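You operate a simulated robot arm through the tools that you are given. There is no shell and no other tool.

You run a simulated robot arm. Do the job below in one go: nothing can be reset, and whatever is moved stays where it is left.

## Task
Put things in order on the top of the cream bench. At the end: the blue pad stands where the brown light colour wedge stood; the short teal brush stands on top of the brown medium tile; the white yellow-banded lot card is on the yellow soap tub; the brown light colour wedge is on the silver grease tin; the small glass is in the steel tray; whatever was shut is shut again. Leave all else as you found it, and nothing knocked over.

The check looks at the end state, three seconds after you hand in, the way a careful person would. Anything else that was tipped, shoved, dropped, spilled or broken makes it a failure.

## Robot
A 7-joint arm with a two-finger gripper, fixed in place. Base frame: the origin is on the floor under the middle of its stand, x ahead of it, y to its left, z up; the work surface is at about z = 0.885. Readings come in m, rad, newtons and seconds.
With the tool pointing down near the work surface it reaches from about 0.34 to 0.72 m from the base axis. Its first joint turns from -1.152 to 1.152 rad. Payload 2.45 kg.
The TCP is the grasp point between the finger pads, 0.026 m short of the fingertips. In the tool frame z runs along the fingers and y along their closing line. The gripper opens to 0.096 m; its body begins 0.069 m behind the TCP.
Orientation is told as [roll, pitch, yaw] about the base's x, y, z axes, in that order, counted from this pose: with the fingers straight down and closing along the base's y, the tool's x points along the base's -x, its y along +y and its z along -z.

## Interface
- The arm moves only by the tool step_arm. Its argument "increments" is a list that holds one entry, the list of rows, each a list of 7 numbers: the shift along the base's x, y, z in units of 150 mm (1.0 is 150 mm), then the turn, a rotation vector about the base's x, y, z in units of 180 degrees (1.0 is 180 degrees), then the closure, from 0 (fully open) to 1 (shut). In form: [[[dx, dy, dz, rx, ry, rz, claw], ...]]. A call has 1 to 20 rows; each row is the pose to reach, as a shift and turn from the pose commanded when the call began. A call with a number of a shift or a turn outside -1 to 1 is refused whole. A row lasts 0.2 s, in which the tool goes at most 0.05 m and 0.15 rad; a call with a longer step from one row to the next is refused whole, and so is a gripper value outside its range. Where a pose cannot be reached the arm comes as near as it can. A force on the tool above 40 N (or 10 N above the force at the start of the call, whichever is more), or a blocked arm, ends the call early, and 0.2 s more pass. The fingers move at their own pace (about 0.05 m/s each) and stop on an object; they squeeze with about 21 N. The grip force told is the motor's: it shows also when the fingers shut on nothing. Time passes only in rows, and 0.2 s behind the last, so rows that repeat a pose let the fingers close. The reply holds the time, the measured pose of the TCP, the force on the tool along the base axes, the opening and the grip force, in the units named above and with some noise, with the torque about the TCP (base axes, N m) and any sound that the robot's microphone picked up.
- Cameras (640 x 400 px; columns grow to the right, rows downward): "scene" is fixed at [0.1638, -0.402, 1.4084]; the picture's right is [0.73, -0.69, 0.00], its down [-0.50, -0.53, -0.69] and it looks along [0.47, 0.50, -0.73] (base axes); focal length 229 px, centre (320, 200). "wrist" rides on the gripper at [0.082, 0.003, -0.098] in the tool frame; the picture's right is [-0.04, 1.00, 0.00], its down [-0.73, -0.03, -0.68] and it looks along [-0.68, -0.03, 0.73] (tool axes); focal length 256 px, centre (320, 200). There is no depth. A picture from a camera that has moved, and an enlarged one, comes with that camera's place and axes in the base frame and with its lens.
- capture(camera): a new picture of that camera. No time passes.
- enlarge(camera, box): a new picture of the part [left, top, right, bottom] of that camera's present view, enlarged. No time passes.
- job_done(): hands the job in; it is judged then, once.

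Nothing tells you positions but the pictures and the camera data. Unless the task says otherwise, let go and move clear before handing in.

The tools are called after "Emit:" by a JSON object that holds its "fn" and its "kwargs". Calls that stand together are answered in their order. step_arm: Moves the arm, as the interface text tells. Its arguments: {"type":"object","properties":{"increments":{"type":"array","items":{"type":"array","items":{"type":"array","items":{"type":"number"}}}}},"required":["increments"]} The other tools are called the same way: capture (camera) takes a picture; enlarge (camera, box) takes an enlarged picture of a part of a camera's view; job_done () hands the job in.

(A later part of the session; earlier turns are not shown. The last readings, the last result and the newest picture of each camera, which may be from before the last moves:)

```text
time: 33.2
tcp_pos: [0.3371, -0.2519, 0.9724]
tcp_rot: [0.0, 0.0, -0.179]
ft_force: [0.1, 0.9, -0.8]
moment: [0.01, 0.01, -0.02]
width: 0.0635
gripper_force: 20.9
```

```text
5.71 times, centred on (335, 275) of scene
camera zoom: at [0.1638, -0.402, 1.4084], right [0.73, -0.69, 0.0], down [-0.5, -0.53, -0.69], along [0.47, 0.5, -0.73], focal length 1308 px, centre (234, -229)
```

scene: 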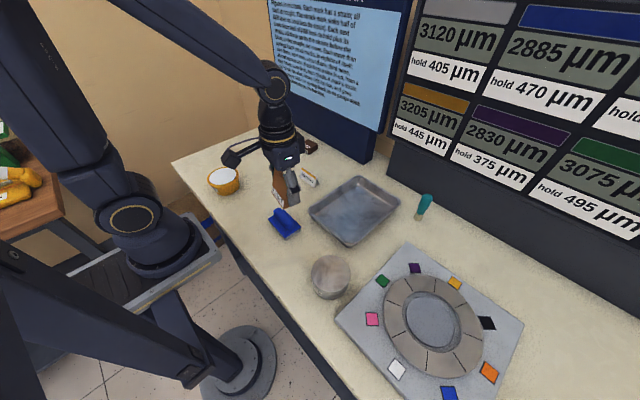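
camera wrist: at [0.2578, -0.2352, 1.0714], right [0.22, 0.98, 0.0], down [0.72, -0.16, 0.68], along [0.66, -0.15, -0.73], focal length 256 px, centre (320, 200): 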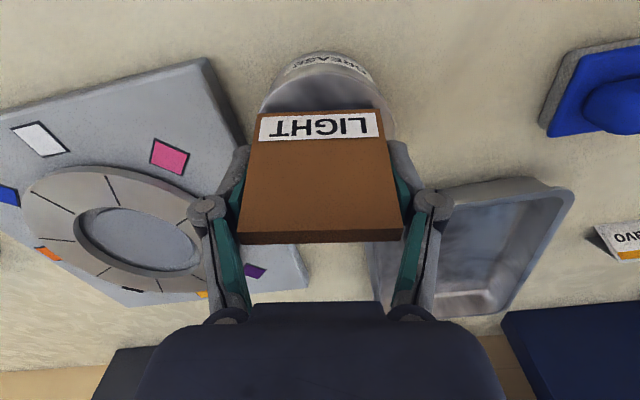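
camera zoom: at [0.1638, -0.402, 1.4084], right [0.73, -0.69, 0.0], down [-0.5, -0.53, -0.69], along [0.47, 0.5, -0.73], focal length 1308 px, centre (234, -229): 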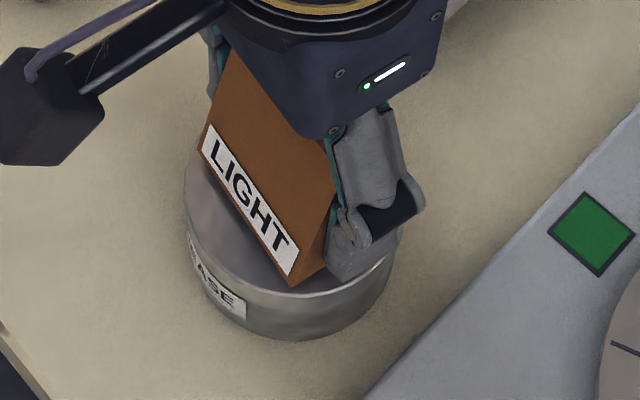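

The tin centre seems about 2–3 mm further toward +x/+y than my first estimate, so I shift slightly and lower slowly to contact.

Emit:
{"fn": "step_arm", "kwargs": {"increments": [[[0.006, 0.005, -0.005, 0, 0, 0, 1.0], [0.012, 0.009, -0.015, 0, 0, 0, 1.0], [0.0167, 0.0133, -0.025, 0, 0, 0, 1.0], [0.0167, 0.0133, -0.035, 0, 0, 0, 1.0], [0.0167, 0.0133, -0.045, 0, 0, 0, 1.0], [0.0167, 0.0133, -0.052, 0, 0, 0, 1.0], [0.0167, 0.0133, -0.058, 0, 0, 0, 1.0], [0.0167, 0.0133, -0.062, 0, 0, 0, 1.0]]]}}

Emit:
{"fn": "enlarge", "kwargs": {"camera": "scene", "box": [300, 240, 370, 310]}}

Emit:
{"fn": "enlarge", "kwargs": {"camera": "wrist", "box": [230, 40, 420, 160]}}

```text
time: 35.0
tcp_pos: [0.3392, -0.2499, 0.9637]
tcp_rot: [0.0, 0.0, -0.177]
ft_force: [-0.2, 0.2, -0.4]
moment: [-0.01, -0.02, -0.01]
width: 0.0632
gripper_force: 21.5
```

```text
5.71 times, centred on (335, 275) of scene
camera zoom: at [0.1638, -0.402, 1.4084], right [0.73, -0.69, 0.0], down [-0.5, -0.53, -0.69], along [0.47, 0.5, -0.73], focal length 1308 px, centre (234, -229)
```

zoom: 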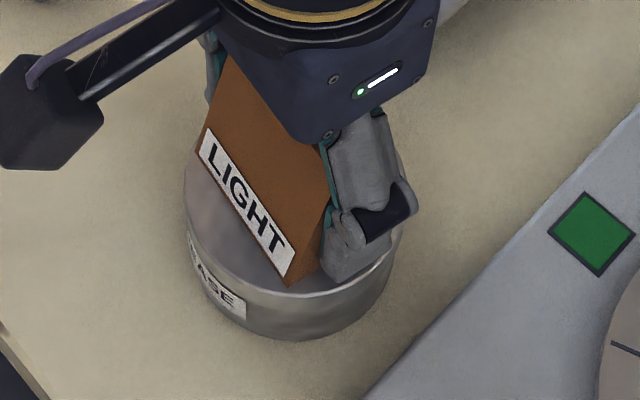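

```text
3.33 times, centred on (325, 100) of wrist
camera zoom: at [0.2592, -0.2322, 1.0626], right [0.22, 0.98, 0.0], down [0.72, -0.16, 0.68], along [0.66, -0.15, -0.73], focal length 853 px, centre (303, 533)
```

zoom: 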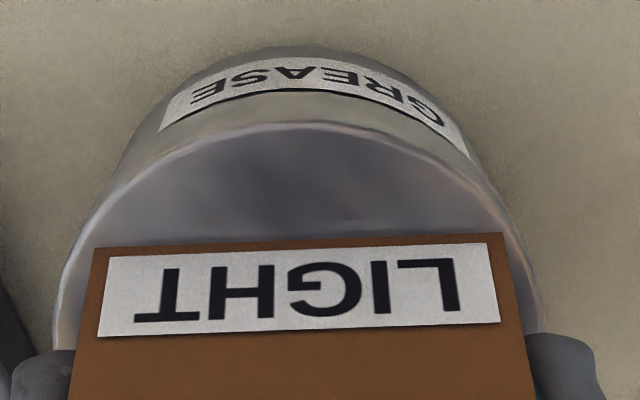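

Wedge is a hair above the lid and well centred. I keep lowering in 1 mm steps to feel the contact.

Emit:
{"fn": "step_arm", "kwargs": {"increments": [[[0, 0, -0.005, 0, 0, 0, 1.0], [0, 0, -0.01, 0, 0, 0, 1.0], [0, 0, -0.015, 0, 0, 0, 1.0], [0, 0, -0.02, 0, 0, 0, 1.0]]]}}

```text
time: 36.0
tcp_pos: [0.3397, -0.2502, 0.9618]
tcp_rot: [0.0, 0.001, -0.181]
ft_force: [-2.4, 3.6, 12.7]
moment: [0.12, 0.08, 0.0]
width: 0.0637
gripper_force: 21.2
```

Contact made (12.7 N). I ease up about 1 mm to relieve the press, then open.

Emit:
{"fn": "step_arm", "kwargs": {"increments": [[[0, 0, 0.004, 0, 0, 0, 1.0], [0, 0, 0.008, 0, 0, 0, 1.0]]]}}

```text
time: 36.6
tcp_pos: [0.34, -0.25, 0.9618]
tcp_rot: [0.0, 0.0, -0.18]
ft_force: [-0.2, 0.6, -1.6]
moment: [-0.02, -0.03, 0.0]
width: 0.0634
gripper_force: 20.8
```

Load is back to just the wedge's weight, so it hovers at the lid. I lower half a millimetre and open.

Emit:
{"fn": "step_arm", "kwargs": {"increments": [[[0, 0, -0.004, 0, 0, 0, 1.0], [0, 0, -0.004, 0, 0, 0, 0.34], [0, 0, -0.004, 0, 0, 0, 0.3], [0, 0, -0.004, 0, 0, 0, 0.25], [0, 0, -0.004, 0, 0, 0, 0.2], [0, 0, -0.004, 0, 0, 0, 0.1], [0, 0, -0.004, 0, 0, 0, 0.0], [0, 0, -0.004, 0, 0, 0, 0.0]]]}}

Emit:
{"fn": "capture", "kwargs": {"camera": "wrist"}}

Emit:
{"fn": "enlarge", "kwargs": {"camera": "scene", "box": [300, 240, 370, 310]}}

```text
time: 38.4
tcp_pos: [0.34, -0.249, 0.9613]
tcp_rot: [0.0, 0.0, -0.179]
ft_force: [-0.5, 0.7, 0.2]
moment: [-0.04, -0.01, 0.01]
width: 0.0959
gripper_force: 0.1
```

```text
taken
camera wrist: at [0.2602, -0.2328, 1.0598], right [0.22, 0.98, 0.0], down [0.72, -0.16, 0.68], along [0.66, -0.15, -0.73], focal length 256 px, centre (320, 200)
```

wrist: 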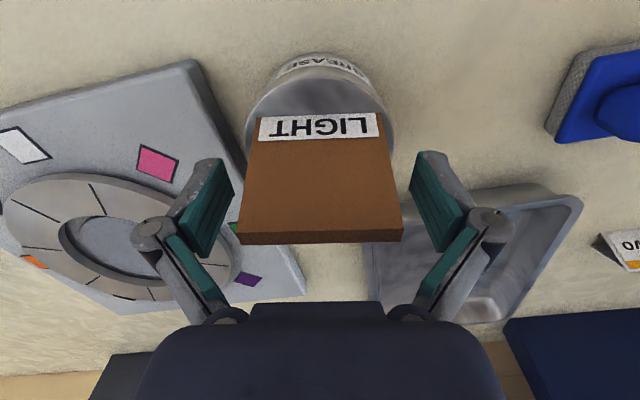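

```text
5.71 times, centred on (335, 275) of scene
camera zoom: at [0.1638, -0.402, 1.4084], right [0.73, -0.69, 0.0], down [-0.5, -0.53, -0.69], along [0.47, 0.5, -0.73], focal length 1308 px, centre (234, -229)
```

zoom: 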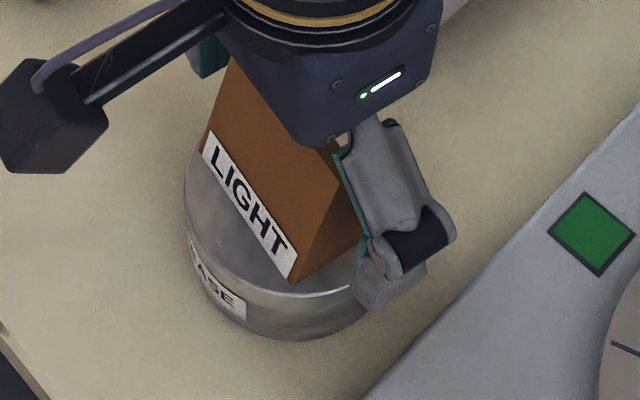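

The wedge stands squarely on the grease tin. I rise clear, then swing toward the blue pad with the gripper turned so the fingers close along x across its handle.

Emit:
{"fn": "step_arm", "kwargs": {"increments": [[[0, 0, 0.1, 0, 0, 0, 0], [0, 0, 0.25, 0, 0, 0, 0], [0, 0, 0.5, 0, 0, 0, 0], [0, 0, 0.75, 0, 0, 0, 0], [0, 0, 0.9, 0, 0, 0, 0], [0, 0, 0.9, 0, 0, 0, 0]]]}}

Emit:
{"fn": "capture", "kwargs": {"camera": "scene"}}

Emit:
{"fn": "capture", "kwargs": {"camera": "wrist"}}

```text
time: 39.8
tcp_pos: [0.3395, -0.2483, 1.0962]
tcp_rot: [0.001, -0.001, -0.179]
ft_force: [-0.2, 0.0, 0.7]
moment: [-0.03, 0.01, -0.03]
width: 0.0959
gripper_force: 0.0
```

```text
taken
```

scene: 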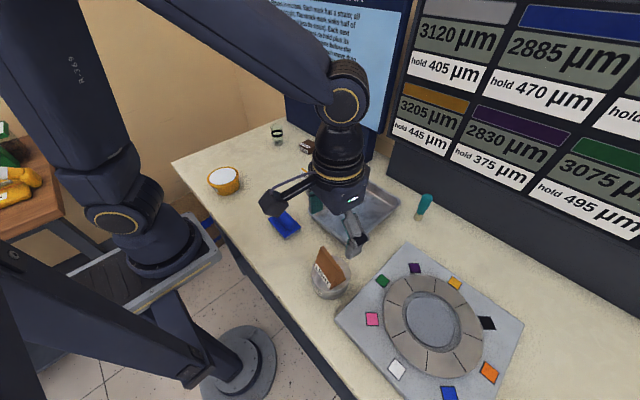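

```text
taken
camera wrist: at [0.2595, -0.231, 1.196], right [0.22, 0.98, 0.0], down [0.72, -0.16, 0.68], along [0.66, -0.15, -0.73], focal length 256 px, centre (320, 200)
```

wrist: 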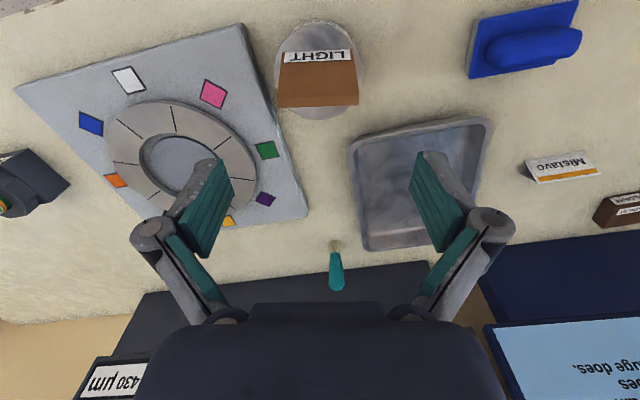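

Wedge is standing well on the tin. Now to the pad, rotating the gripper to yaw +90°.

Emit:
{"fn": "step_arm", "kwargs": {"increments": [[[0.01, 0.07, 0, 0, 0, 0.04, 0], [0.02, 0.14, 0, 0, 0, 0.08, 0], [0.03, 0.21, 0, 0, 0, 0.12, 0], [0.04, 0.28, 0, 0, 0, 0.16, 0], [0.05, 0.35, 0, 0, 0, 0.2, 0], [0.06, 0.42, 0, 0, 0, 0.24, 0], [0.07, 0.49, 0, 0, 0, 0.28, 0], [0.08, 0.56, 0, 0, 0, 0.32, 0], [0.09, 0.63, 0, 0, 0, 0.36, 0], [0.1, 0.7, 0, 0, 0, 0.4, 0], [0.11, 0.78, 0, 0, 0, 0.44, 0], [0.12, 0.86, 0, 0, 0, 0.48, 0], [0.13, 0.94, 0, 0, 0, 0.52, 0], [0.137, 1.0, 0, 0, 0, 0.5567, 0], [0.137, 1.0, 0, 0, 0, 0.5567, 0]]]}}

Emit:
{"fn": "capture", "kwargs": {"camera": "wrist"}}

Emit:
{"fn": "capture", "kwargs": {"camera": "scene"}}

```text
time: 43.0
tcp_pos: [0.3599, -0.0987, 1.0954]
tcp_rot: [0.001, -0.001, 1.572]
ft_force: [1.0, 0.1, 0.2]
moment: [-0.02, 0.02, -0.03]
width: 0.096
gripper_force: 0.1
```

```text
taken
camera wrist: at [0.357, -0.1813, 1.1942], right [-1.0, 0.04, 0.0], down [0.03, 0.73, 0.68], along [0.03, 0.68, -0.73], focal length 256 px, centre (320, 200)
```

wrist: 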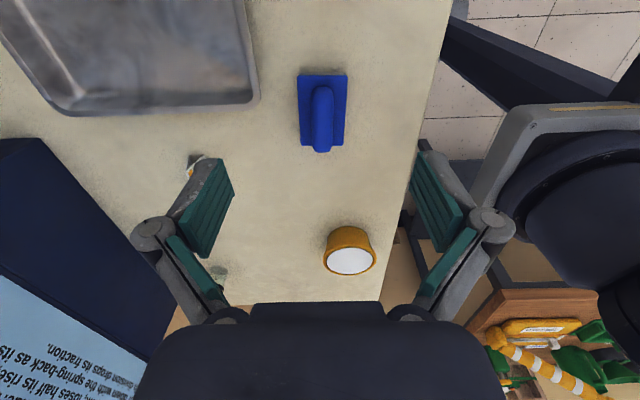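

```text
taken
```

scene: 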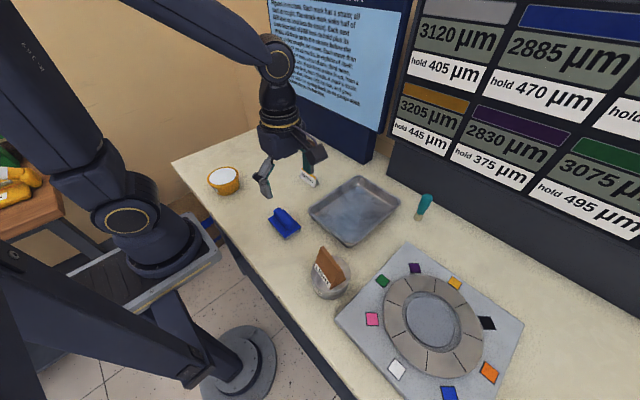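

Emit:
{"fn": "enlarge", "kwargs": {"camera": "wrist", "box": [270, 60, 380, 160]}}

Emit:
{"fn": "enlarge", "kwargs": {"camera": "scene", "box": [255, 195, 315, 245]}}

Emit:
{"fn": "enlarge", "kwargs": {"camera": "wrist", "box": [300, 200, 400, 290]}}

```text
4.00 times, centred on (325, 110) of wrist
camera zoom: at [0.357, -0.1813, 1.1942], right [-1.0, 0.04, 0.0], down [0.03, 0.73, 0.68], along [0.03, 0.68, -0.73], focal length 1024 px, centre (300, 560)
```

zoom: 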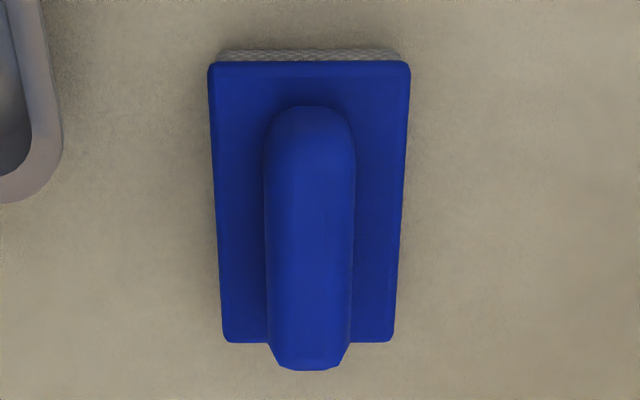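

```text
8.00 times, centred on (285, 220) of scene
camera zoom: at [0.1638, -0.402, 1.4084], right [0.73, -0.69, 0.0], down [-0.5, -0.53, -0.69], along [0.47, 0.5, -0.73], focal length 1832 px, centre (600, 40)
```

zoom: 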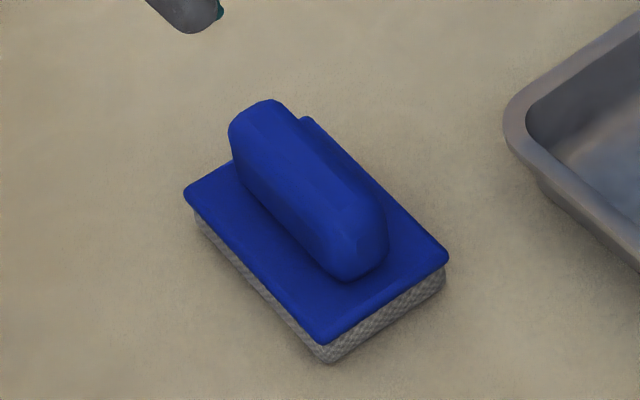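

```text
4.44 times, centred on (350, 245) of wrist
camera zoom: at [0.357, -0.1813, 1.1942], right [-1.0, 0.04, 0.0], down [0.03, 0.73, 0.68], along [0.03, 0.68, -0.73], focal length 1138 px, centre (187, 0)
```

zoom: 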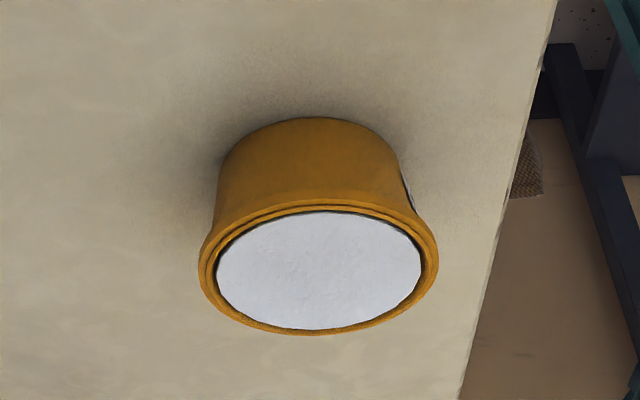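

The pad is centred near (0.360, -0.049), turned about -2°, with plate top near z 0.902 and handle top near 0.935. I position above the handle.

Emit:
{"fn": "step_arm", "kwargs": {"increments": [[[0, 0.07, -0.13, 0, 0, -0.003, 0], [0, 0.15, -0.27, 0, 0, -0.006, 0], [0, 0.22, -0.41, 0, 0, -0.009, 0], [0, 0.29, -0.56, 0, 0, -0.011, 0], [0, 0.331, -0.7, 0, 0, -0.011, 0], [0, 0.331, -0.733, 0, 0, -0.011, 0], [0, 0.331, -0.733, 0, 0, -0.011, 0]]]}}

Emit:
{"fn": "capture", "kwargs": {"camera": "wrist"}}

Emit:
{"fn": "enlarge", "kwargs": {"camera": "scene", "box": [240, 150, 330, 250]}}

```text
time: 44.6
tcp_pos: [0.3613, -0.0506, 0.9863]
tcp_rot: [0.002, 0.0, 1.535]
ft_force: [-0.3, 0.1, 0.2]
moment: [-0.01, 0.03, -0.03]
width: 0.0958
gripper_force: 0.0
```

```text
taken
camera wrist: at [0.3538, -0.1319, 1.0846], right [-1.0, 0.08, 0.0], down [0.06, 0.73, 0.68], along [0.05, 0.68, -0.73], focal length 256 px, centre (320, 200)
```

wrist: 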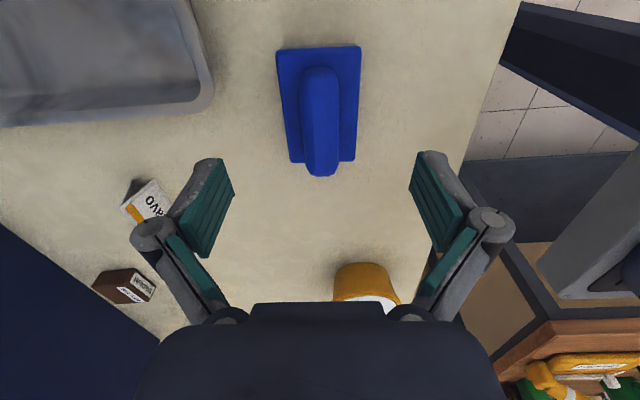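

```text
4.00 times, centred on (285, 200) of scene
camera zoom: at [0.1638, -0.402, 1.4084], right [0.73, -0.69, 0.0], down [-0.5, -0.53, -0.69], along [0.47, 0.5, -0.73], focal length 916 px, centre (460, 200)
```

zoom: 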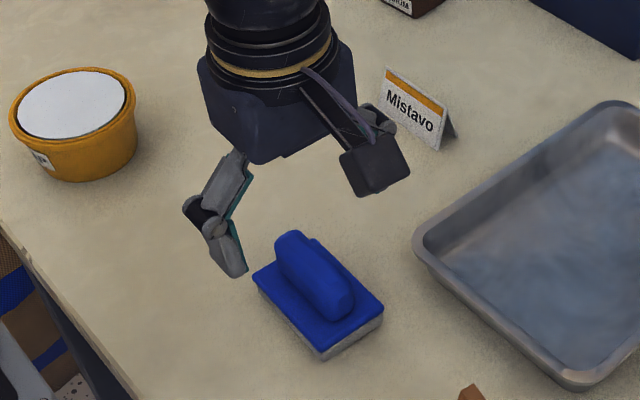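

The gripper is aligned with the pad handle. I descend to z ≈ 0.931 and close.

Emit:
{"fn": "step_arm", "kwargs": {"increments": [[[0, 0, -0.1, 0, 0, 0, 0], [0, 0, -0.2, 0, 0, 0, 0], [0, 0, -0.3, 0, 0, 0, 0], [0, 0, -0.35, 0, 0, 0, 0], [0, 0, -0.367, 0, 0, 0, 0], [0, 0, -0.367, 0, 0, 0, 0]]]}}

Emit:
{"fn": "capture", "kwargs": {"camera": "wrist"}}

Emit:
{"fn": "enlarge", "kwargs": {"camera": "scene", "box": [250, 170, 330, 250]}}

```text
time: 46.0
tcp_pos: [0.3617, -0.0498, 0.9314]
tcp_rot: [0.0, 0.0, 1.535]
ft_force: [0.8, -0.4, 0.2]
moment: [-0.02, 0.01, 0.01]
width: 0.0959
gripper_force: 0.0
```

```text
taken
camera wrist: at [0.3543, -0.1323, 1.0302], right [-1.0, 0.08, 0.0], down [0.06, 0.73, 0.68], along [0.05, 0.68, -0.73], focal length 256 px, centre (320, 200)
```

wrist: 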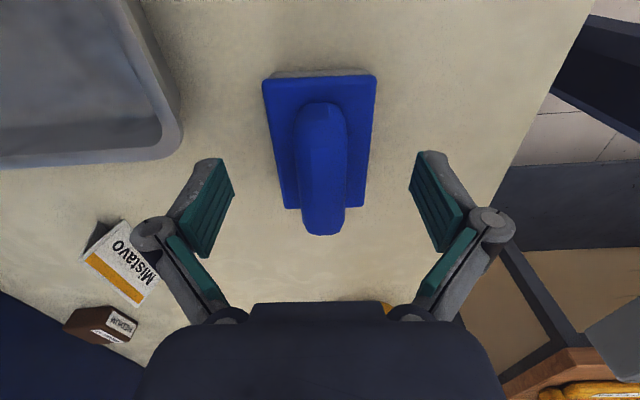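

```text
5.00 times, centred on (290, 210) of scene
camera zoom: at [0.1638, -0.402, 1.4084], right [0.73, -0.69, 0.0], down [-0.5, -0.53, -0.69], along [0.47, 0.5, -0.73], focal length 1145 px, centre (470, 150)
```

zoom: 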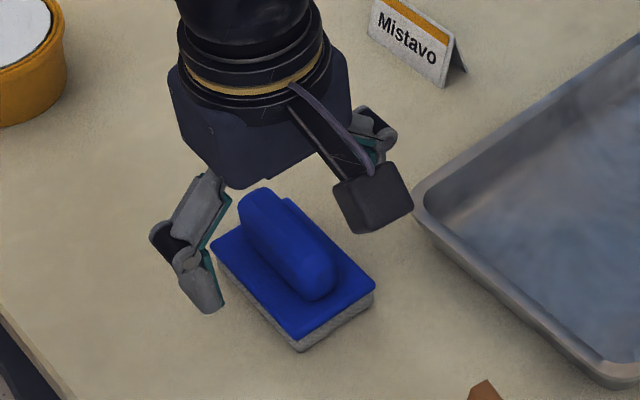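

Good straddle. I close on the handle.

Emit:
{"fn": "step_arm", "kwargs": {"increments": [[[0, 0, 0, 0, 0, 0, 0.3], [0, 0, 0, 0, 0, 0, 0.5], [0, 0, 0, 0, 0, 0, 0.65], [0, 0, 0, 0, 0, 0, 0.8], [0, 0, 0, 0, 0, 0, 1.0], [0, 0, 0, 0, 0, 0, 1.0], [0, 0, 0, 0, 0, 0, 1.0], [0, 0, 0, 0, 0, 0, 1.0]]]}}

Emit:
{"fn": "capture", "kwargs": {"camera": "wrist"}}

Emit:
{"fn": "enlarge", "kwargs": {"camera": "scene", "box": [250, 170, 330, 250]}}

```text
time: 47.8
tcp_pos: [0.3593, -0.0499, 0.9315]
tcp_rot: [0.001, 0.001, 1.537]
ft_force: [-6.6, 0.0, 19.0]
moment: [-0.02, 0.23, -0.01]
width: 0.0232
gripper_force: 20.8
```

```text
taken
camera wrist: at [0.3539, -0.1323, 1.0305], right [-1.0, 0.08, 0.0], down [0.06, 0.73, 0.68], along [0.05, 0.68, -0.73], focal length 256 px, centre (320, 200)
```

wrist: 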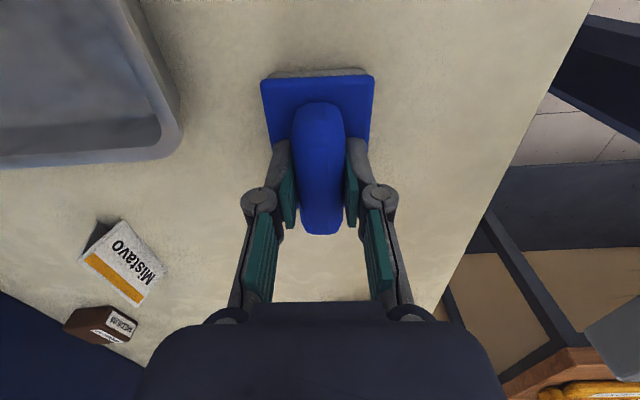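

```text
5.00 times, centred on (290, 210) of scene
camera zoom: at [0.1634, -0.4019, 1.4084], right [0.73, -0.69, 0.0], down [-0.5, -0.53, -0.69], along [0.47, 0.5, -0.73], focal length 1145 px, centre (470, 150)
```

zoom: 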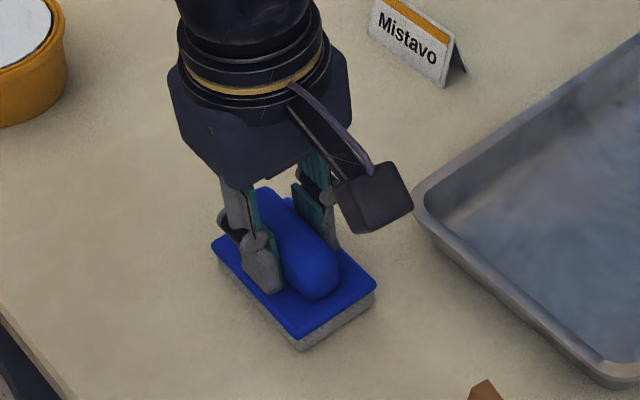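

The handle is gripped at 23 mm (fingertips resting on the plate). I lift slowly and check for slip.

Emit:
{"fn": "step_arm", "kwargs": {"increments": [[[0, 0, 0.007, 0, 0, 0, 1.0], [0, 0, 0.015, 0, 0, 0, 1.0], [0, 0, 0.025, 0, 0, 0, 1.0], [0, 0, 0.037, 0, 0, 0, 1.0], [0, 0, 0.05, 0, 0, 0, 1.0], [0, 0, 0.067, 0, 0, 0, 1.0], [0, 0, 0.087, 0, 0, 0, 1.0], [0, 0, 0.107, 0, 0, 0, 1.0], [0, 0, 0.12, 0, 0, 0, 1.0], [0, 0, 0.127, 0, 0, 0, 1.0]]]}}

Emit:
{"fn": "capture", "kwargs": {"camera": "wrist"}}

Emit:
{"fn": "enlarge", "kwargs": {"camera": "scene", "box": [250, 170, 330, 250]}}

```text
time: 50.0
tcp_pos: [0.3601, -0.0512, 0.9519]
tcp_rot: [0.001, -0.001, 1.533]
ft_force: [-0.6, 0.0, -0.7]
moment: [0.0, 0.02, 0.0]
width: 0.0232
gripper_force: 21.6
```

```text
taken
camera wrist: at [0.3543, -0.1321, 1.0497], right [-1.0, 0.08, 0.0], down [0.06, 0.73, 0.68], along [0.05, 0.68, -0.73], focal length 256 px, centre (320, 200)
```

wrist: 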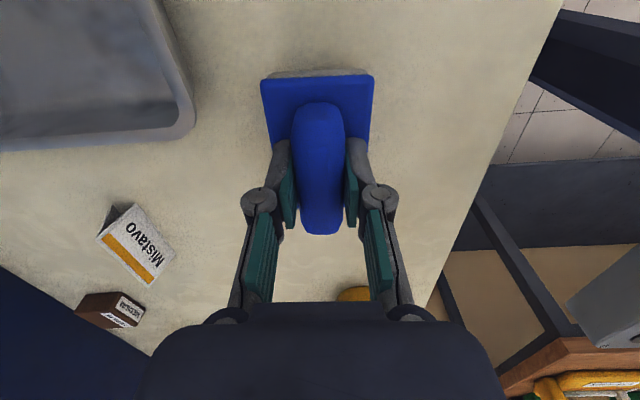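

```text
5.00 times, centred on (290, 210) of scene
camera zoom: at [0.1638, -0.402, 1.4084], right [0.73, -0.69, 0.0], down [-0.5, -0.53, -0.69], along [0.47, 0.5, -0.73], focal length 1145 px, centre (470, 150)
```

zoom: 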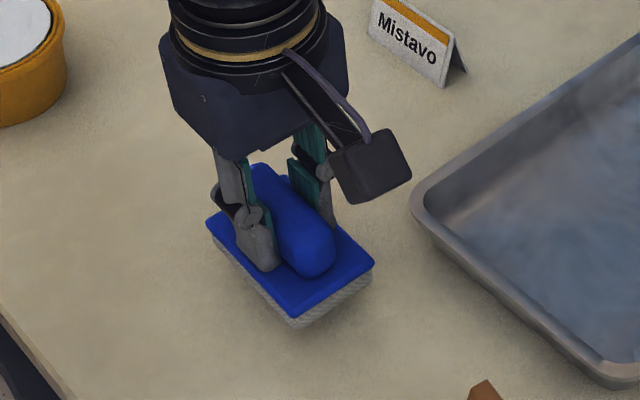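

Pad is held firmly. I carry it gently toward the wedge's old spot at (0.441, 0.369).

Emit:
{"fn": "step_arm", "kwargs": {"increments": [[[0.003, 0.018, 0.011, 0, 0, 0, 1.0], [0.008, 0.054, 0.032, 0, 0, 0, 1.0], [0.016, 0.107, 0.064, 0, 0, 0, 1.0], [0.027, 0.179, 0.107, 0, 0, 0, 1.0], [0.0375, 0.25, 0.15, 0, 0, 0, 1.0], [0.048, 0.321, 0.193, 0, 0, 0, 1.0], [0.059, 0.393, 0.236, 0, 0, 0, 1.0], [0.07, 0.464, 0.278, 0, 0, 0, 1.0], [0.08, 0.536, 0.322, 0, 0, 0, 1.0], [0.091, 0.607, 0.364, 0, 0, 0, 1.0], [0.102, 0.679, 0.407, 0, 0, 0, 1.0], [0.1125, 0.75, 0.45, 0, 0, 0, 1.0], [0.123, 0.821, 0.493, 0, 0, 0, 1.0], [0.134, 0.893, 0.536, 0, 0, 0, 1.0], [0.142, 0.946, 0.568, 0, 0, 0, 1.0], [0.147, 0.982, 0.589, 0, 0, 0, 1.0], [0.15, 1.0, 0.6, 0, 0, 0, 1.0]]]}}

Emit:
{"fn": "capture", "kwargs": {"camera": "wrist"}}

```text
time: 53.6
tcp_pos: [0.3831, 0.099, 1.0411]
tcp_rot: [-0.001, -0.002, 1.536]
ft_force: [-0.6, 0.6, -1.0]
moment: [-0.05, -0.02, 0.01]
width: 0.0234
gripper_force: 20.8
```

```text
taken
camera wrist: at [0.3772, 0.0173, 1.1395], right [-1.0, 0.08, 0.0], down [0.06, 0.73, 0.68], along [0.05, 0.68, -0.73], focal length 256 px, centre (320, 200)
```

wrist: 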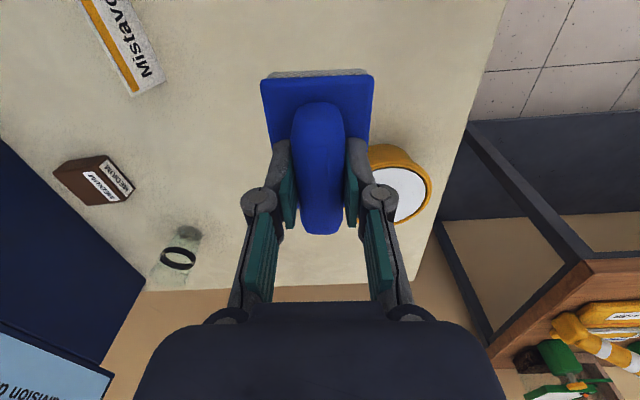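

Steady. Another gentle stretch toward the spot.

Emit:
{"fn": "step_arm", "kwargs": {"increments": [[[0.004, 0.021, 0, 0, 0, 0, 1.0], [0.0125, 0.0625, 0, 0, 0, 0, 1.0], [0.025, 0.125, 0, 0, 0, 0, 1.0], [0.042, 0.208, 0, 0, 0, 0, 1.0], [0.058, 0.292, 0, 0, 0, 0, 1.0], [0.075, 0.375, 0, 0, 0, 0, 1.0], [0.092, 0.458, 0, 0, 0, 0, 1.0], [0.108, 0.542, 0, 0, 0, 0, 1.0], [0.125, 0.625, 0, 0, 0, 0, 1.0], [0.142, 0.708, 0, 0, 0, 0, 1.0], [0.158, 0.792, 0, 0, 0, 0, 1.0], [0.175, 0.875, 0, 0, 0, 0, 1.0], [0.1875, 0.9375, 0, 0, 0, 0, 1.0], [0.196, 0.979, 0, 0, 0, 0, 1.0], [0.2, 1.0, 0, 0, 0, 0, 1.0]]]}}

Emit:
{"fn": "step_arm", "kwargs": {"increments": [[[0.004, 0.017, 0, 0, 0, -0.001, 1.0], [0.012, 0.05, 0, 0, 0, -0.003, 1.0], [0.024, 0.1, 0, 0, 0, -0.006, 1.0], [0.04, 0.167, 0, 0, 0, -0.01, 1.0], [0.056, 0.234, 0, 0, 0, -0.0135, 1.0], [0.072, 0.3, 0, 0, 0, -0.017, 1.0], [0.088, 0.366, 0, 0, 0, -0.021, 1.0], [0.104, 0.434, 0, 0, 0, -0.025, 1.0], [0.12, 0.5, 0, 0, 0, -0.029, 1.0], [0.136, 0.566, 0, 0, 0, -0.033, 1.0], [0.152, 0.634, 0, 0, 0, -0.037, 1.0], [0.168, 0.7, 0, 0, 0, -0.041, 1.0], [0.18, 0.75, 0, 0, 0, -0.043, 1.0], [0.188, 0.783, 0, 0, 0, -0.0445, 1.0], [0.192, 0.8, 0, 0, 0, -0.045, 1.0]]]}}

Emit:
{"fn": "capture", "kwargs": {"camera": "wrist"}}

Emit:
{"fn": "capture", "kwargs": {"camera": "scene"}}

```text
time: 56.8
tcp_pos: [0.4141, 0.2505, 1.0387]
tcp_rot: [0.0, 0.001, 1.535]
ft_force: [-0.1, 0.1, -0.3]
moment: [0.02, 0.02, -0.03]
width: 0.023
gripper_force: 21.0
```

```text
time: 60.0
tcp_pos: [0.4417, 0.3701, 1.0408]
tcp_rot: [-0.001, 0.0, 1.394]
ft_force: [0.4, 0.5, -0.2]
moment: [-0.02, 0.02, -0.01]
width: 0.0232
gripper_force: 21.1
```

```text
taken
camera wrist: at [0.4246, 0.2897, 1.1386], right [-0.98, 0.22, 0.0], down [0.16, 0.72, 0.68], along [0.15, 0.66, -0.73], focal length 256 px, centre (320, 200)
```

wrist: 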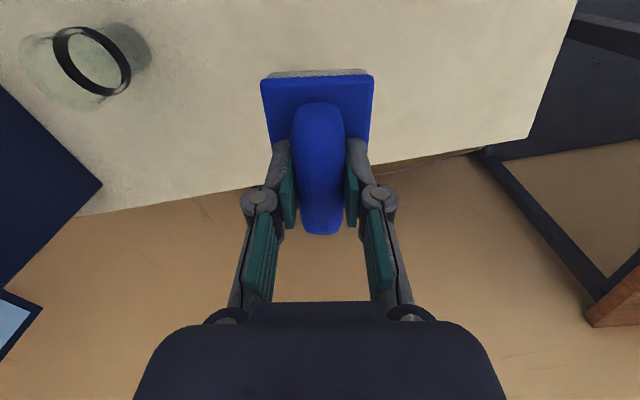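

```text
taken
```

scene: 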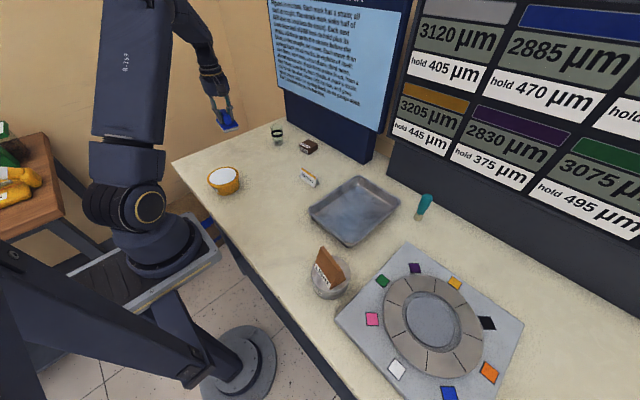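

The pad is above the wedge's old place. I lower it slowly toward the bench.

Emit:
{"fn": "step_arm", "kwargs": {"increments": [[[0, 0, -0.014, 0, 0, 0, 1.0], [0, 0, -0.0425, 0, 0, 0, 1.0], [0, 0, -0.085, 0, 0, 0, 1.0], [0, 0, -0.142, 0, 0, 0, 1.0], [0, 0, -0.198, 0, 0, 0, 1.0], [0, 0, -0.255, 0, 0, 0, 1.0], [0, 0, -0.312, 0, 0, 0, 1.0], [0, 0, -0.368, 0, 0, 0, 1.0], [0, 0, -0.425, 0, 0, 0, 1.0], [0, 0, -0.482, 0, 0, 0, 1.0], [0, 0, -0.538, 0, 0, 0, 1.0], [0, 0, -0.581, 0, 0, 0, 1.0], [0, 0, -0.623, 0, 0, 0, 1.0], [0, 0, -0.652, 0, 0, 0, 1.0], [0, 0, -0.666, 0, 0, 0, 1.0], [0, 0, -0.68, 0, 0, 0, 1.0]]]}}

Emit:
{"fn": "enlarge", "kwargs": {"camera": "scene", "box": [190, 90, 270, 170]}}

Emit:
{"fn": "capture", "kwargs": {"camera": "wrist"}}

```text
time: 63.4
tcp_pos: [0.4426, 0.369, 0.9387]
tcp_rot: [0.001, -0.001, 1.394]
ft_force: [0.0, 0.2, -0.9]
moment: [0.02, -0.01, -0.03]
width: 0.023
gripper_force: 20.9
```

```text
5.00 times, centred on (230, 130) of scene
camera zoom: at [0.1638, -0.402, 1.4084], right [0.73, -0.69, 0.0], down [-0.5, -0.53, -0.69], along [0.47, 0.5, -0.73], focal length 1145 px, centre (770, 550)
```

zoom: 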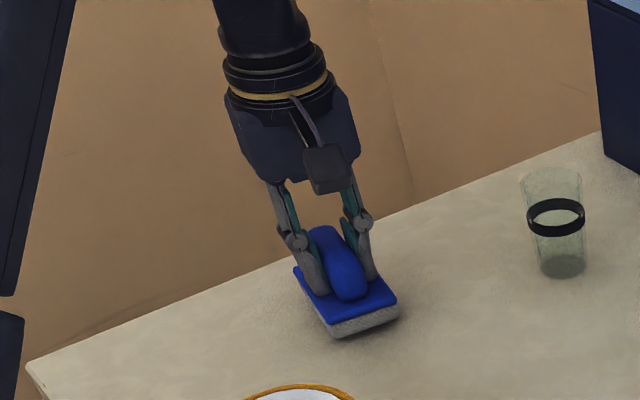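

```text
taken
camera wrist: at [0.4244, 0.2895, 1.0372], right [-0.98, 0.21, 0.0], down [0.16, 0.72, 0.68], along [0.15, 0.66, -0.73], focal length 256 px, centre (320, 200)
```

wrist: 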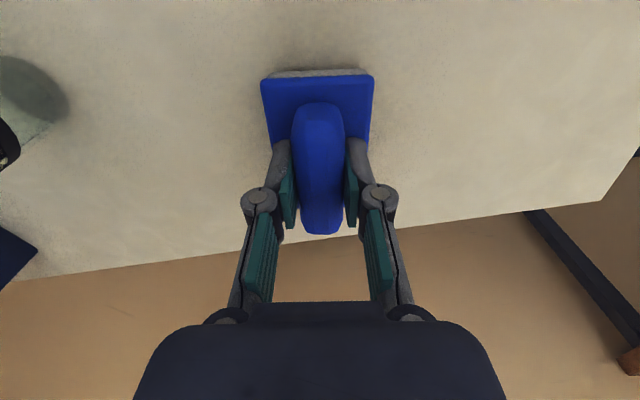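

Pad is about 6–7 mm above the bench. I lower in about 1 mm steps to contact.

Emit:
{"fn": "step_arm", "kwargs": {"increments": [[[0, 0, -0.007, 0, 0, 0, 1.0], [0, 0, -0.014, 0, 0, 0, 1.0], [0, 0, -0.021, 0, 0, 0, 1.0], [0, 0, -0.028, 0, 0, 0, 1.0], [0, 0, -0.034, 0, 0, 0, 1.0], [0, 0, -0.04, 0, 0, 0, 1.0]]]}}

```text
time: 64.8
tcp_pos: [0.4411, 0.3706, 0.9316]
tcp_rot: [0.0, -0.001, 1.394]
ft_force: [-0.1, -0.3, 0.4]
moment: [0.0, -0.01, 0.01]
width: 0.0233
gripper_force: 21.5
```

Emit:
{"fn": "step_arm", "kwargs": {"increments": [[[0, 0, -0.004, 0, 0, 0, 1.0], [0, 0, -0.008, 0, 0, 0, 1.0], [0, 0, -0.012, 0, 0, 0, 1.0]]]}}

Emit:
{"fn": "enlarge", "kwargs": {"camera": "scene", "box": [190, 90, 270, 170]}}

```text
time: 65.6
tcp_pos: [0.4436, 0.3701, 0.9326]
tcp_rot: [-0.002, -0.001, 1.394]
ft_force: [-4.8, -2.7, 19.8]
moment: [-0.23, 0.16, 0.02]
width: 0.0232
gripper_force: 20.9
```

```text
5.00 times, centred on (230, 130) of scene
camera zoom: at [0.1634, -0.4022, 1.4083], right [0.73, -0.69, 0.0], down [-0.5, -0.53, -0.69], along [0.47, 0.5, -0.73], focal length 1145 px, centre (770, 550)
```

zoom: 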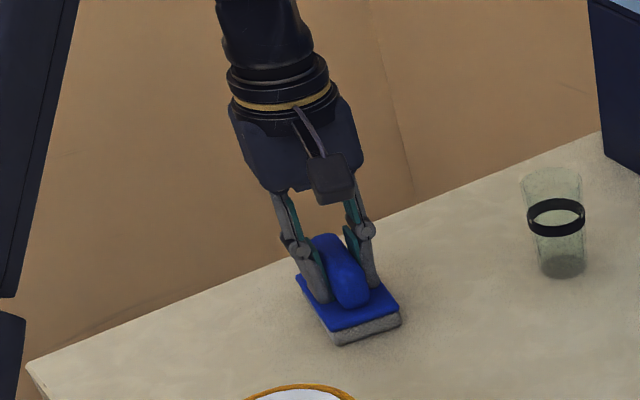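

Contact. I ease up 1 mm, open the fingers and then rise straight up.

Emit:
{"fn": "step_arm", "kwargs": {"increments": [[[0, 0, 0.004, 0, 0, 0, 1.0], [0, 0, 0.006, 0, 0, 0, 1.0], [0, 0, 0.006, 0, 0, 0, 0.7], [0, 0, 0.006, 0, 0, 0, 0.6], [0, 0, 0.006, 0, 0, 0, 0.4], [0, 0, 0.006, 0, 0, 0, 0.2], [0, 0, 0.006, 0, 0, 0, 0.0], [0, 0, 0.006, 0, 0, 0, 0.0]]]}}

Emit:
{"fn": "capture", "kwargs": {"camera": "wrist"}}

Emit:
{"fn": "enlarge", "kwargs": {"camera": "scene", "box": [190, 90, 270, 170]}}

```text
time: 67.4
tcp_pos: [0.4423, 0.3697, 0.9313]
tcp_rot: [0.0, -0.001, 1.396]
ft_force: [0.2, 0.2, 0.1]
moment: [-0.03, -0.01, 0.02]
width: 0.0959
gripper_force: 0.1
```

```text
taken
camera wrist: at [0.4242, 0.2891, 1.03], right [-0.98, 0.22, 0.0], down [0.16, 0.72, 0.68], along [0.15, 0.66, -0.73], focal length 256 px, centre (320, 200)
```

wrist: 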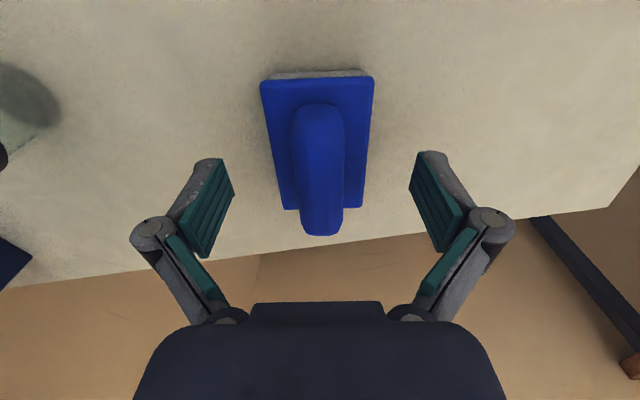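

```text
5.00 times, centred on (230, 130) of scene
camera zoom: at [0.1638, -0.402, 1.4084], right [0.73, -0.69, 0.0], down [-0.5, -0.53, -0.69], along [0.47, 0.5, -0.73], focal length 1145 px, centre (770, 550)
```

zoom: 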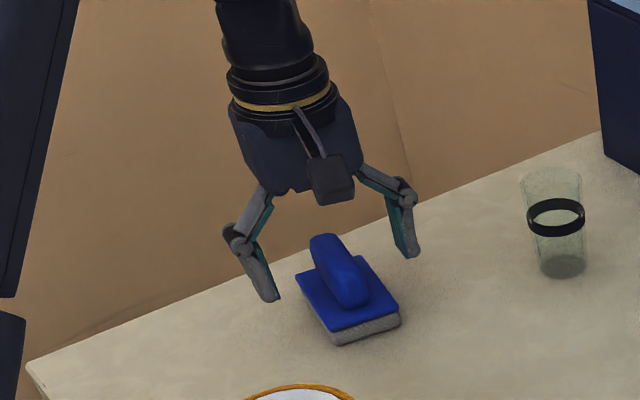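

The pad stands in place. Next the glass: I rise and move toward it, keeping this gripper orientation (closing along x).

Emit:
{"fn": "step_arm", "kwargs": {"increments": [[[0, 0, 0.1, 0, 0, 0, 0], [0, 0, 0.3, 0, 0, 0, 0], [0, 0, 0.5, 0, 0, 0, 0], [0, 0, 0.7, 0, 0, 0, 0], [0, 0, 0.85, 0, 0, 0, 0], [0.2, -0.1, 0.95, 0, 0, 0.018, 0], [0.4, -0.2, 0.95, 0, 0, 0.036, 0], [0.6, -0.3, 0.95, 0, 0, 0.0555, 0], [0.8, -0.4, 0.95, 0, 0, 0.0555, 0], [1.0, -0.5, 0.95, 0, 0, 0.0555, 0], [1.0, -0.5, 0.95, 0, 0, 0.0555, 0]]]}}

Emit:
{"fn": "capture", "kwargs": {"camera": "wrist"}}

Emit:
{"fn": "capture", "kwargs": {"camera": "scene"}}

```text
time: 69.8
tcp_pos: [0.5922, 0.2949, 1.072]
tcp_rot: [0.001, 0.0, 1.569]
ft_force: [0.6, -0.2, -1.0]
moment: [-0.01, 0.02, -0.03]
width: 0.0959
gripper_force: 0.0
```

```text
taken
camera wrist: at [0.5875, 0.212, 1.1702], right [-1.0, 0.04, 0.0], down [0.03, 0.73, 0.68], along [0.03, 0.68, -0.73], focal length 256 px, centre (320, 200)
```

wrist: 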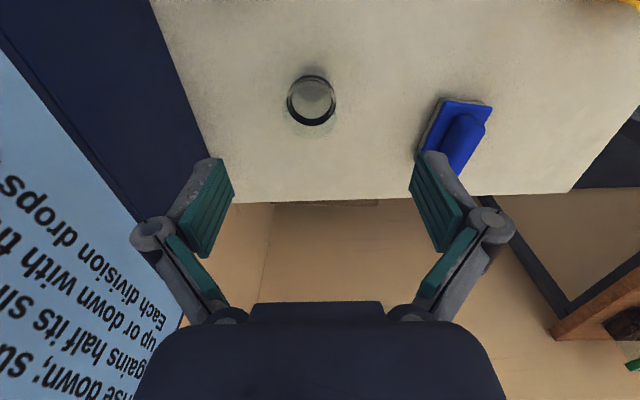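

```text
taken
```

scene: 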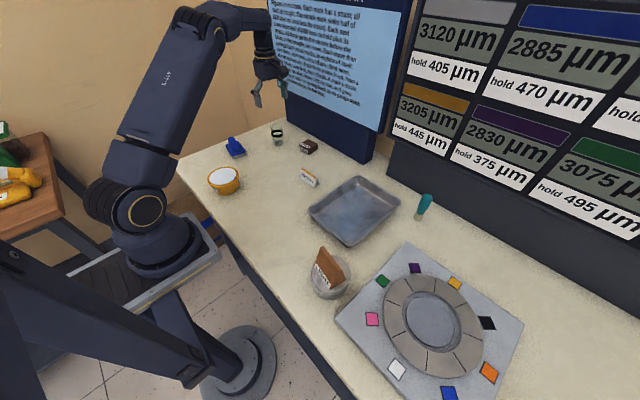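

Emit:
{"fn": "enlarge", "kwargs": {"camera": "wrist", "box": [260, 50, 360, 140]}}

Emit:
{"fn": "enlarge", "kwargs": {"camera": "scene", "box": [255, 110, 325, 165]}}

```text
4.44 times, centred on (310, 95) of wrist
camera zoom: at [0.5875, 0.212, 1.1702], right [-1.0, 0.04, 0.0], down [0.03, 0.73, 0.68], along [0.03, 0.68, -0.73], focal length 1138 px, centre (364, 667)
```

zoom: 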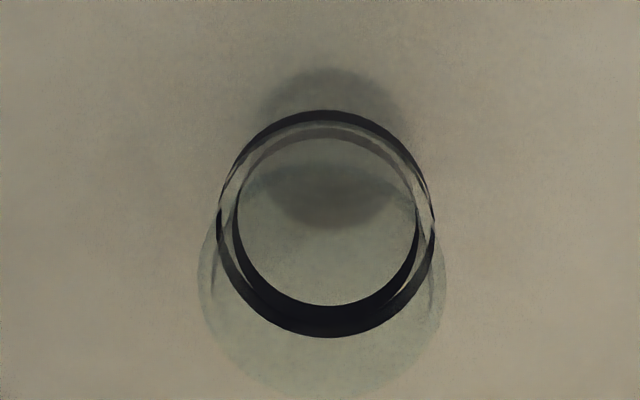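

```text
7.27 times, centred on (290, 138) of scene
camera zoom: at [0.1638, -0.402, 1.4084], right [0.73, -0.69, 0.0], down [-0.5, -0.53, -0.69], along [0.47, 0.5, -0.73], focal length 1665 px, centre (538, 654)
```

zoom: 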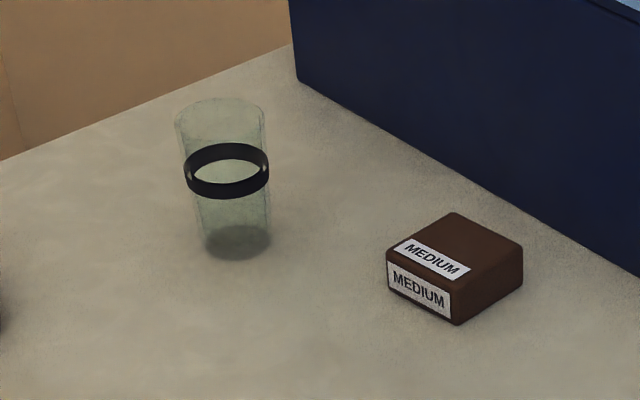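

The glass is at about (0.600, 0.307), rim near z 0.957, dark band near 0.93. I move over it and descend part way to check.

Emit:
{"fn": "step_arm", "kwargs": {"increments": [[[0.03, 0.04, 0, 0, 0, 0, 0], [0.057, 0.083, 0, 0, 0, 0, 0], [0.057, 0.083, -0.15, 0, 0, 0, 0], [0.057, 0.083, -0.3, 0, 0, 0, 0], [0.057, 0.083, -0.45, 0, 0, 0, 0], [0.057, 0.083, -0.58, 0, 0, 0, 0], [0.057, 0.083, -0.58, 0, 0, 0, 0]]]}}

Emit:
{"fn": "capture", "kwargs": {"camera": "wrist"}}

Emit:
{"fn": "enlarge", "kwargs": {"camera": "scene", "box": [235, 90, 325, 165]}}

```text
time: 71.4
tcp_pos: [0.6004, 0.3088, 0.9867]
tcp_rot: [-0.001, 0.0, 1.569]
ft_force: [-0.6, -0.4, -0.2]
moment: [-0.01, 0.0, -0.02]
width: 0.0962
gripper_force: 0.0
```

```text
taken
camera wrist: at [0.5961, 0.2264, 1.0846], right [-1.0, 0.04, 0.0], down [0.03, 0.73, 0.68], along [0.03, 0.68, -0.73], focal length 256 px, centre (320, 200)
```

wrist: 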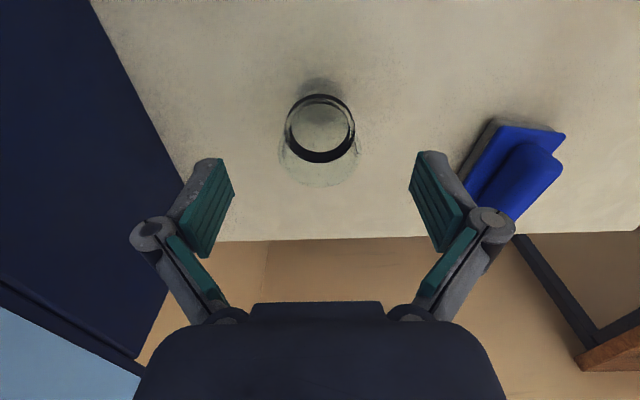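

```text
5.33 times, centred on (280, 128) of scene
camera zoom: at [0.1638, -0.402, 1.4084], right [0.73, -0.69, 0.0], down [-0.5, -0.53, -0.69], along [0.47, 0.5, -0.73], focal length 1221 px, centre (533, 587)
```

zoom: 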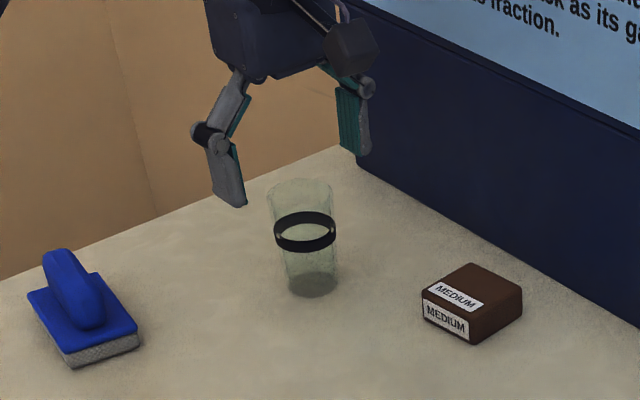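

Well centred. I descend around the glass and close gently.

Emit:
{"fn": "step_arm", "kwargs": {"increments": [[[0, 0, -0.1, 0, 0, 0, 0], [0, 0, -0.2, 0, 0, 0, 0], [0, 0, -0.3, 0, 0, 0, 0], [0, 0, -0.37, 0, 0, 0, 0], [0, 0, -0.407, 0, 0, 0, 0], [0, 0, -0.407, 0, 0, 0, 0.2], [0, 0, -0.407, 0, 0, 0, 0.35], [0, 0, -0.407, 0, 0, 0, 0.45], [0, 0, -0.407, 0, 0, 0, 0.52], [0, 0, -0.407, 0, 0, 0, 0.6], [0, 0, -0.407, 0, 0, 0, 0.7], [0, 0, -0.407, 0, 0, 0, 1.0], [0, 0, -0.407, 0, 0, 0, 1.0]]]}}

Emit:
{"fn": "capture", "kwargs": {"camera": "wrist"}}

Emit:
{"fn": "enlarge", "kwargs": {"camera": "scene", "box": [235, 90, 325, 165]}}

```text
time: 74.2
tcp_pos: [0.6017, 0.3076, 0.9263]
tcp_rot: [-0.001, -0.001, 1.57]
ft_force: [0.3, 0.6, -0.3]
moment: [-0.03, 0.02, 0.02]
width: 0.0453
gripper_force: 20.7
```

```text
taken
camera wrist: at [0.5969, 0.226, 1.0247], right [-1.0, 0.04, 0.0], down [0.03, 0.73, 0.68], along [0.03, 0.68, -0.73], focal length 256 px, centre (320, 200)
```

wrist: 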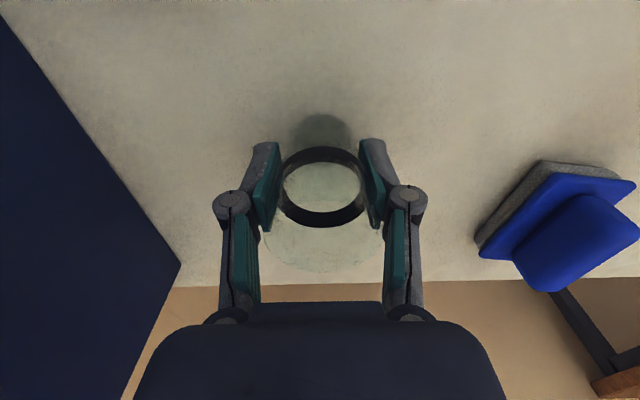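

```text
5.33 times, centred on (280, 128) of scene
camera zoom: at [0.1638, -0.402, 1.4084], right [0.73, -0.69, 0.0], down [-0.5, -0.53, -0.69], along [0.47, 0.5, -0.73], focal length 1221 px, centre (533, 587)
```

zoom: 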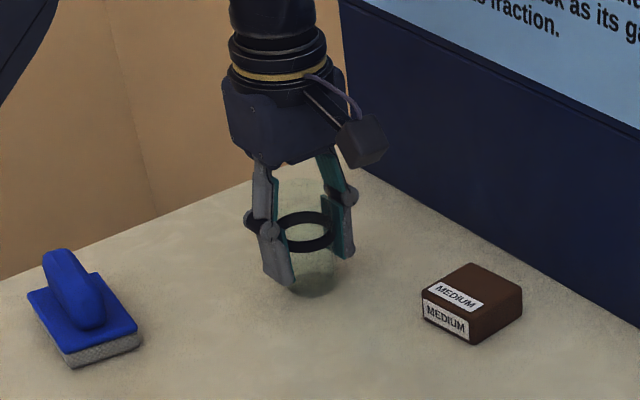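

The glass is held at its band. Slow test lift.

Emit:
{"fn": "step_arm", "kwargs": {"increments": [[[0, 0, 0.007, 0, 0, 0, 1.0], [0, 0, 0.015, 0, 0, 0, 1.0], [0, 0, 0.025, 0, 0, 0, 1.0], [0, 0, 0.037, 0, 0, 0, 1.0], [0, 0, 0.05, 0, 0, 0, 1.0], [0, 0, 0.067, 0, 0, 0, 1.0], [0, 0, 0.087, 0, 0, 0, 1.0], [0, 0, 0.107, 0, 0, 0, 1.0], [0, 0, 0.12, 0, 0, 0, 1.0], [0, 0, 0.127, 0, 0, 0, 1.0]]]}}

Emit:
{"fn": "capture", "kwargs": {"camera": "wrist"}}

Emit:
{"fn": "enlarge", "kwargs": {"camera": "scene", "box": [235, 90, 325, 165]}}

```text
time: 76.4
tcp_pos: [0.6008, 0.309, 0.9448]
tcp_rot: [-0.001, 0.0, 1.567]
ft_force: [-0.3, 0.8, 0.2]
moment: [0.01, 0.03, 0.02]
width: 0.0451
gripper_force: 20.8
```

```text
taken
camera wrist: at [0.597, 0.225, 1.0436], right [-1.0, 0.04, 0.0], down [0.03, 0.73, 0.68], along [0.03, 0.68, -0.73], focal length 256 px, centre (320, 200)
```

wrist: 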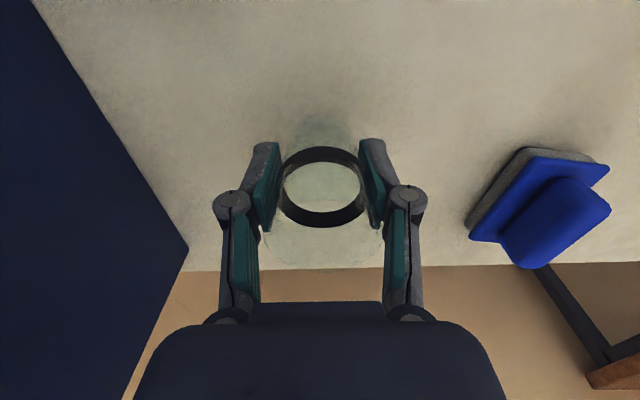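

```text
5.33 times, centred on (280, 128) of scene
camera zoom: at [0.1638, -0.402, 1.4084], right [0.73, -0.69, 0.0], down [-0.5, -0.53, -0.69], along [0.47, 0.5, -0.73], focal length 1221 px, centre (533, 587)
```

zoom: 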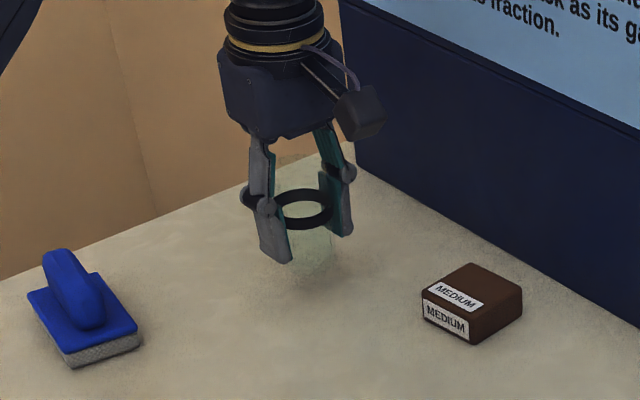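

The glass hangs level. I carry it gently up and toward the tray.

Emit:
{"fn": "step_arm", "kwargs": {"increments": [[[-0.002, -0.018, 0.013, 0, 0, 0, 1.0], [-0.006, -0.054, 0.038, 0, 0, 0, 1.0], [-0.013, -0.107, 0.075, 0, 0, 0, 1.0], [-0.021, -0.179, 0.125, 0, 0, 0, 1.0], [-0.03, -0.25, 0.175, 0, 0, 0, 1.0], [-0.039, -0.321, 0.225, 0, 0, 0, 1.0], [-0.047, -0.393, 0.275, 0, 0, 0, 1.0], [-0.056, -0.464, 0.325, 0, 0, 0, 1.0], [-0.064, -0.536, 0.375, 0, 0, 0, 1.0], [-0.073, -0.607, 0.425, 0, 0, 0, 1.0], [-0.081, -0.679, 0.475, 0, 0, 0, 1.0], [-0.09, -0.75, 0.525, 0, 0, 0, 1.0], [-0.099, -0.821, 0.575, 0, 0, 0, 1.0], [-0.107, -0.893, 0.625, 0, 0, 0, 1.0], [-0.114, -0.946, 0.662, 0, 0, 0, 1.0], [-0.118, -0.982, 0.687, 0, 0, 0, 1.0], [-0.12, -1.0, 0.7, 0, 0, 0, 1.0]]]}}

Emit:
{"fn": "capture", "kwargs": {"camera": "wrist"}}

```text
time: 80.0
tcp_pos: [0.5822, 0.1576, 1.0509]
tcp_rot: [0.001, -0.001, 1.567]
ft_force: [-0.8, 0.4, -0.6]
moment: [0.0, 0.0, -0.02]
width: 0.0445
gripper_force: 20.9
```

```text
taken
camera wrist: at [0.5786, 0.0753, 1.1491], right [-1.0, 0.04, 0.0], down [0.03, 0.73, 0.68], along [0.03, 0.68, -0.73], focal length 256 px, centre (320, 200)
```

wrist: 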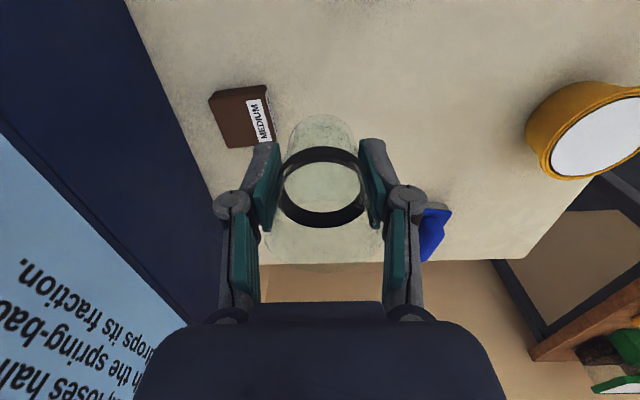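

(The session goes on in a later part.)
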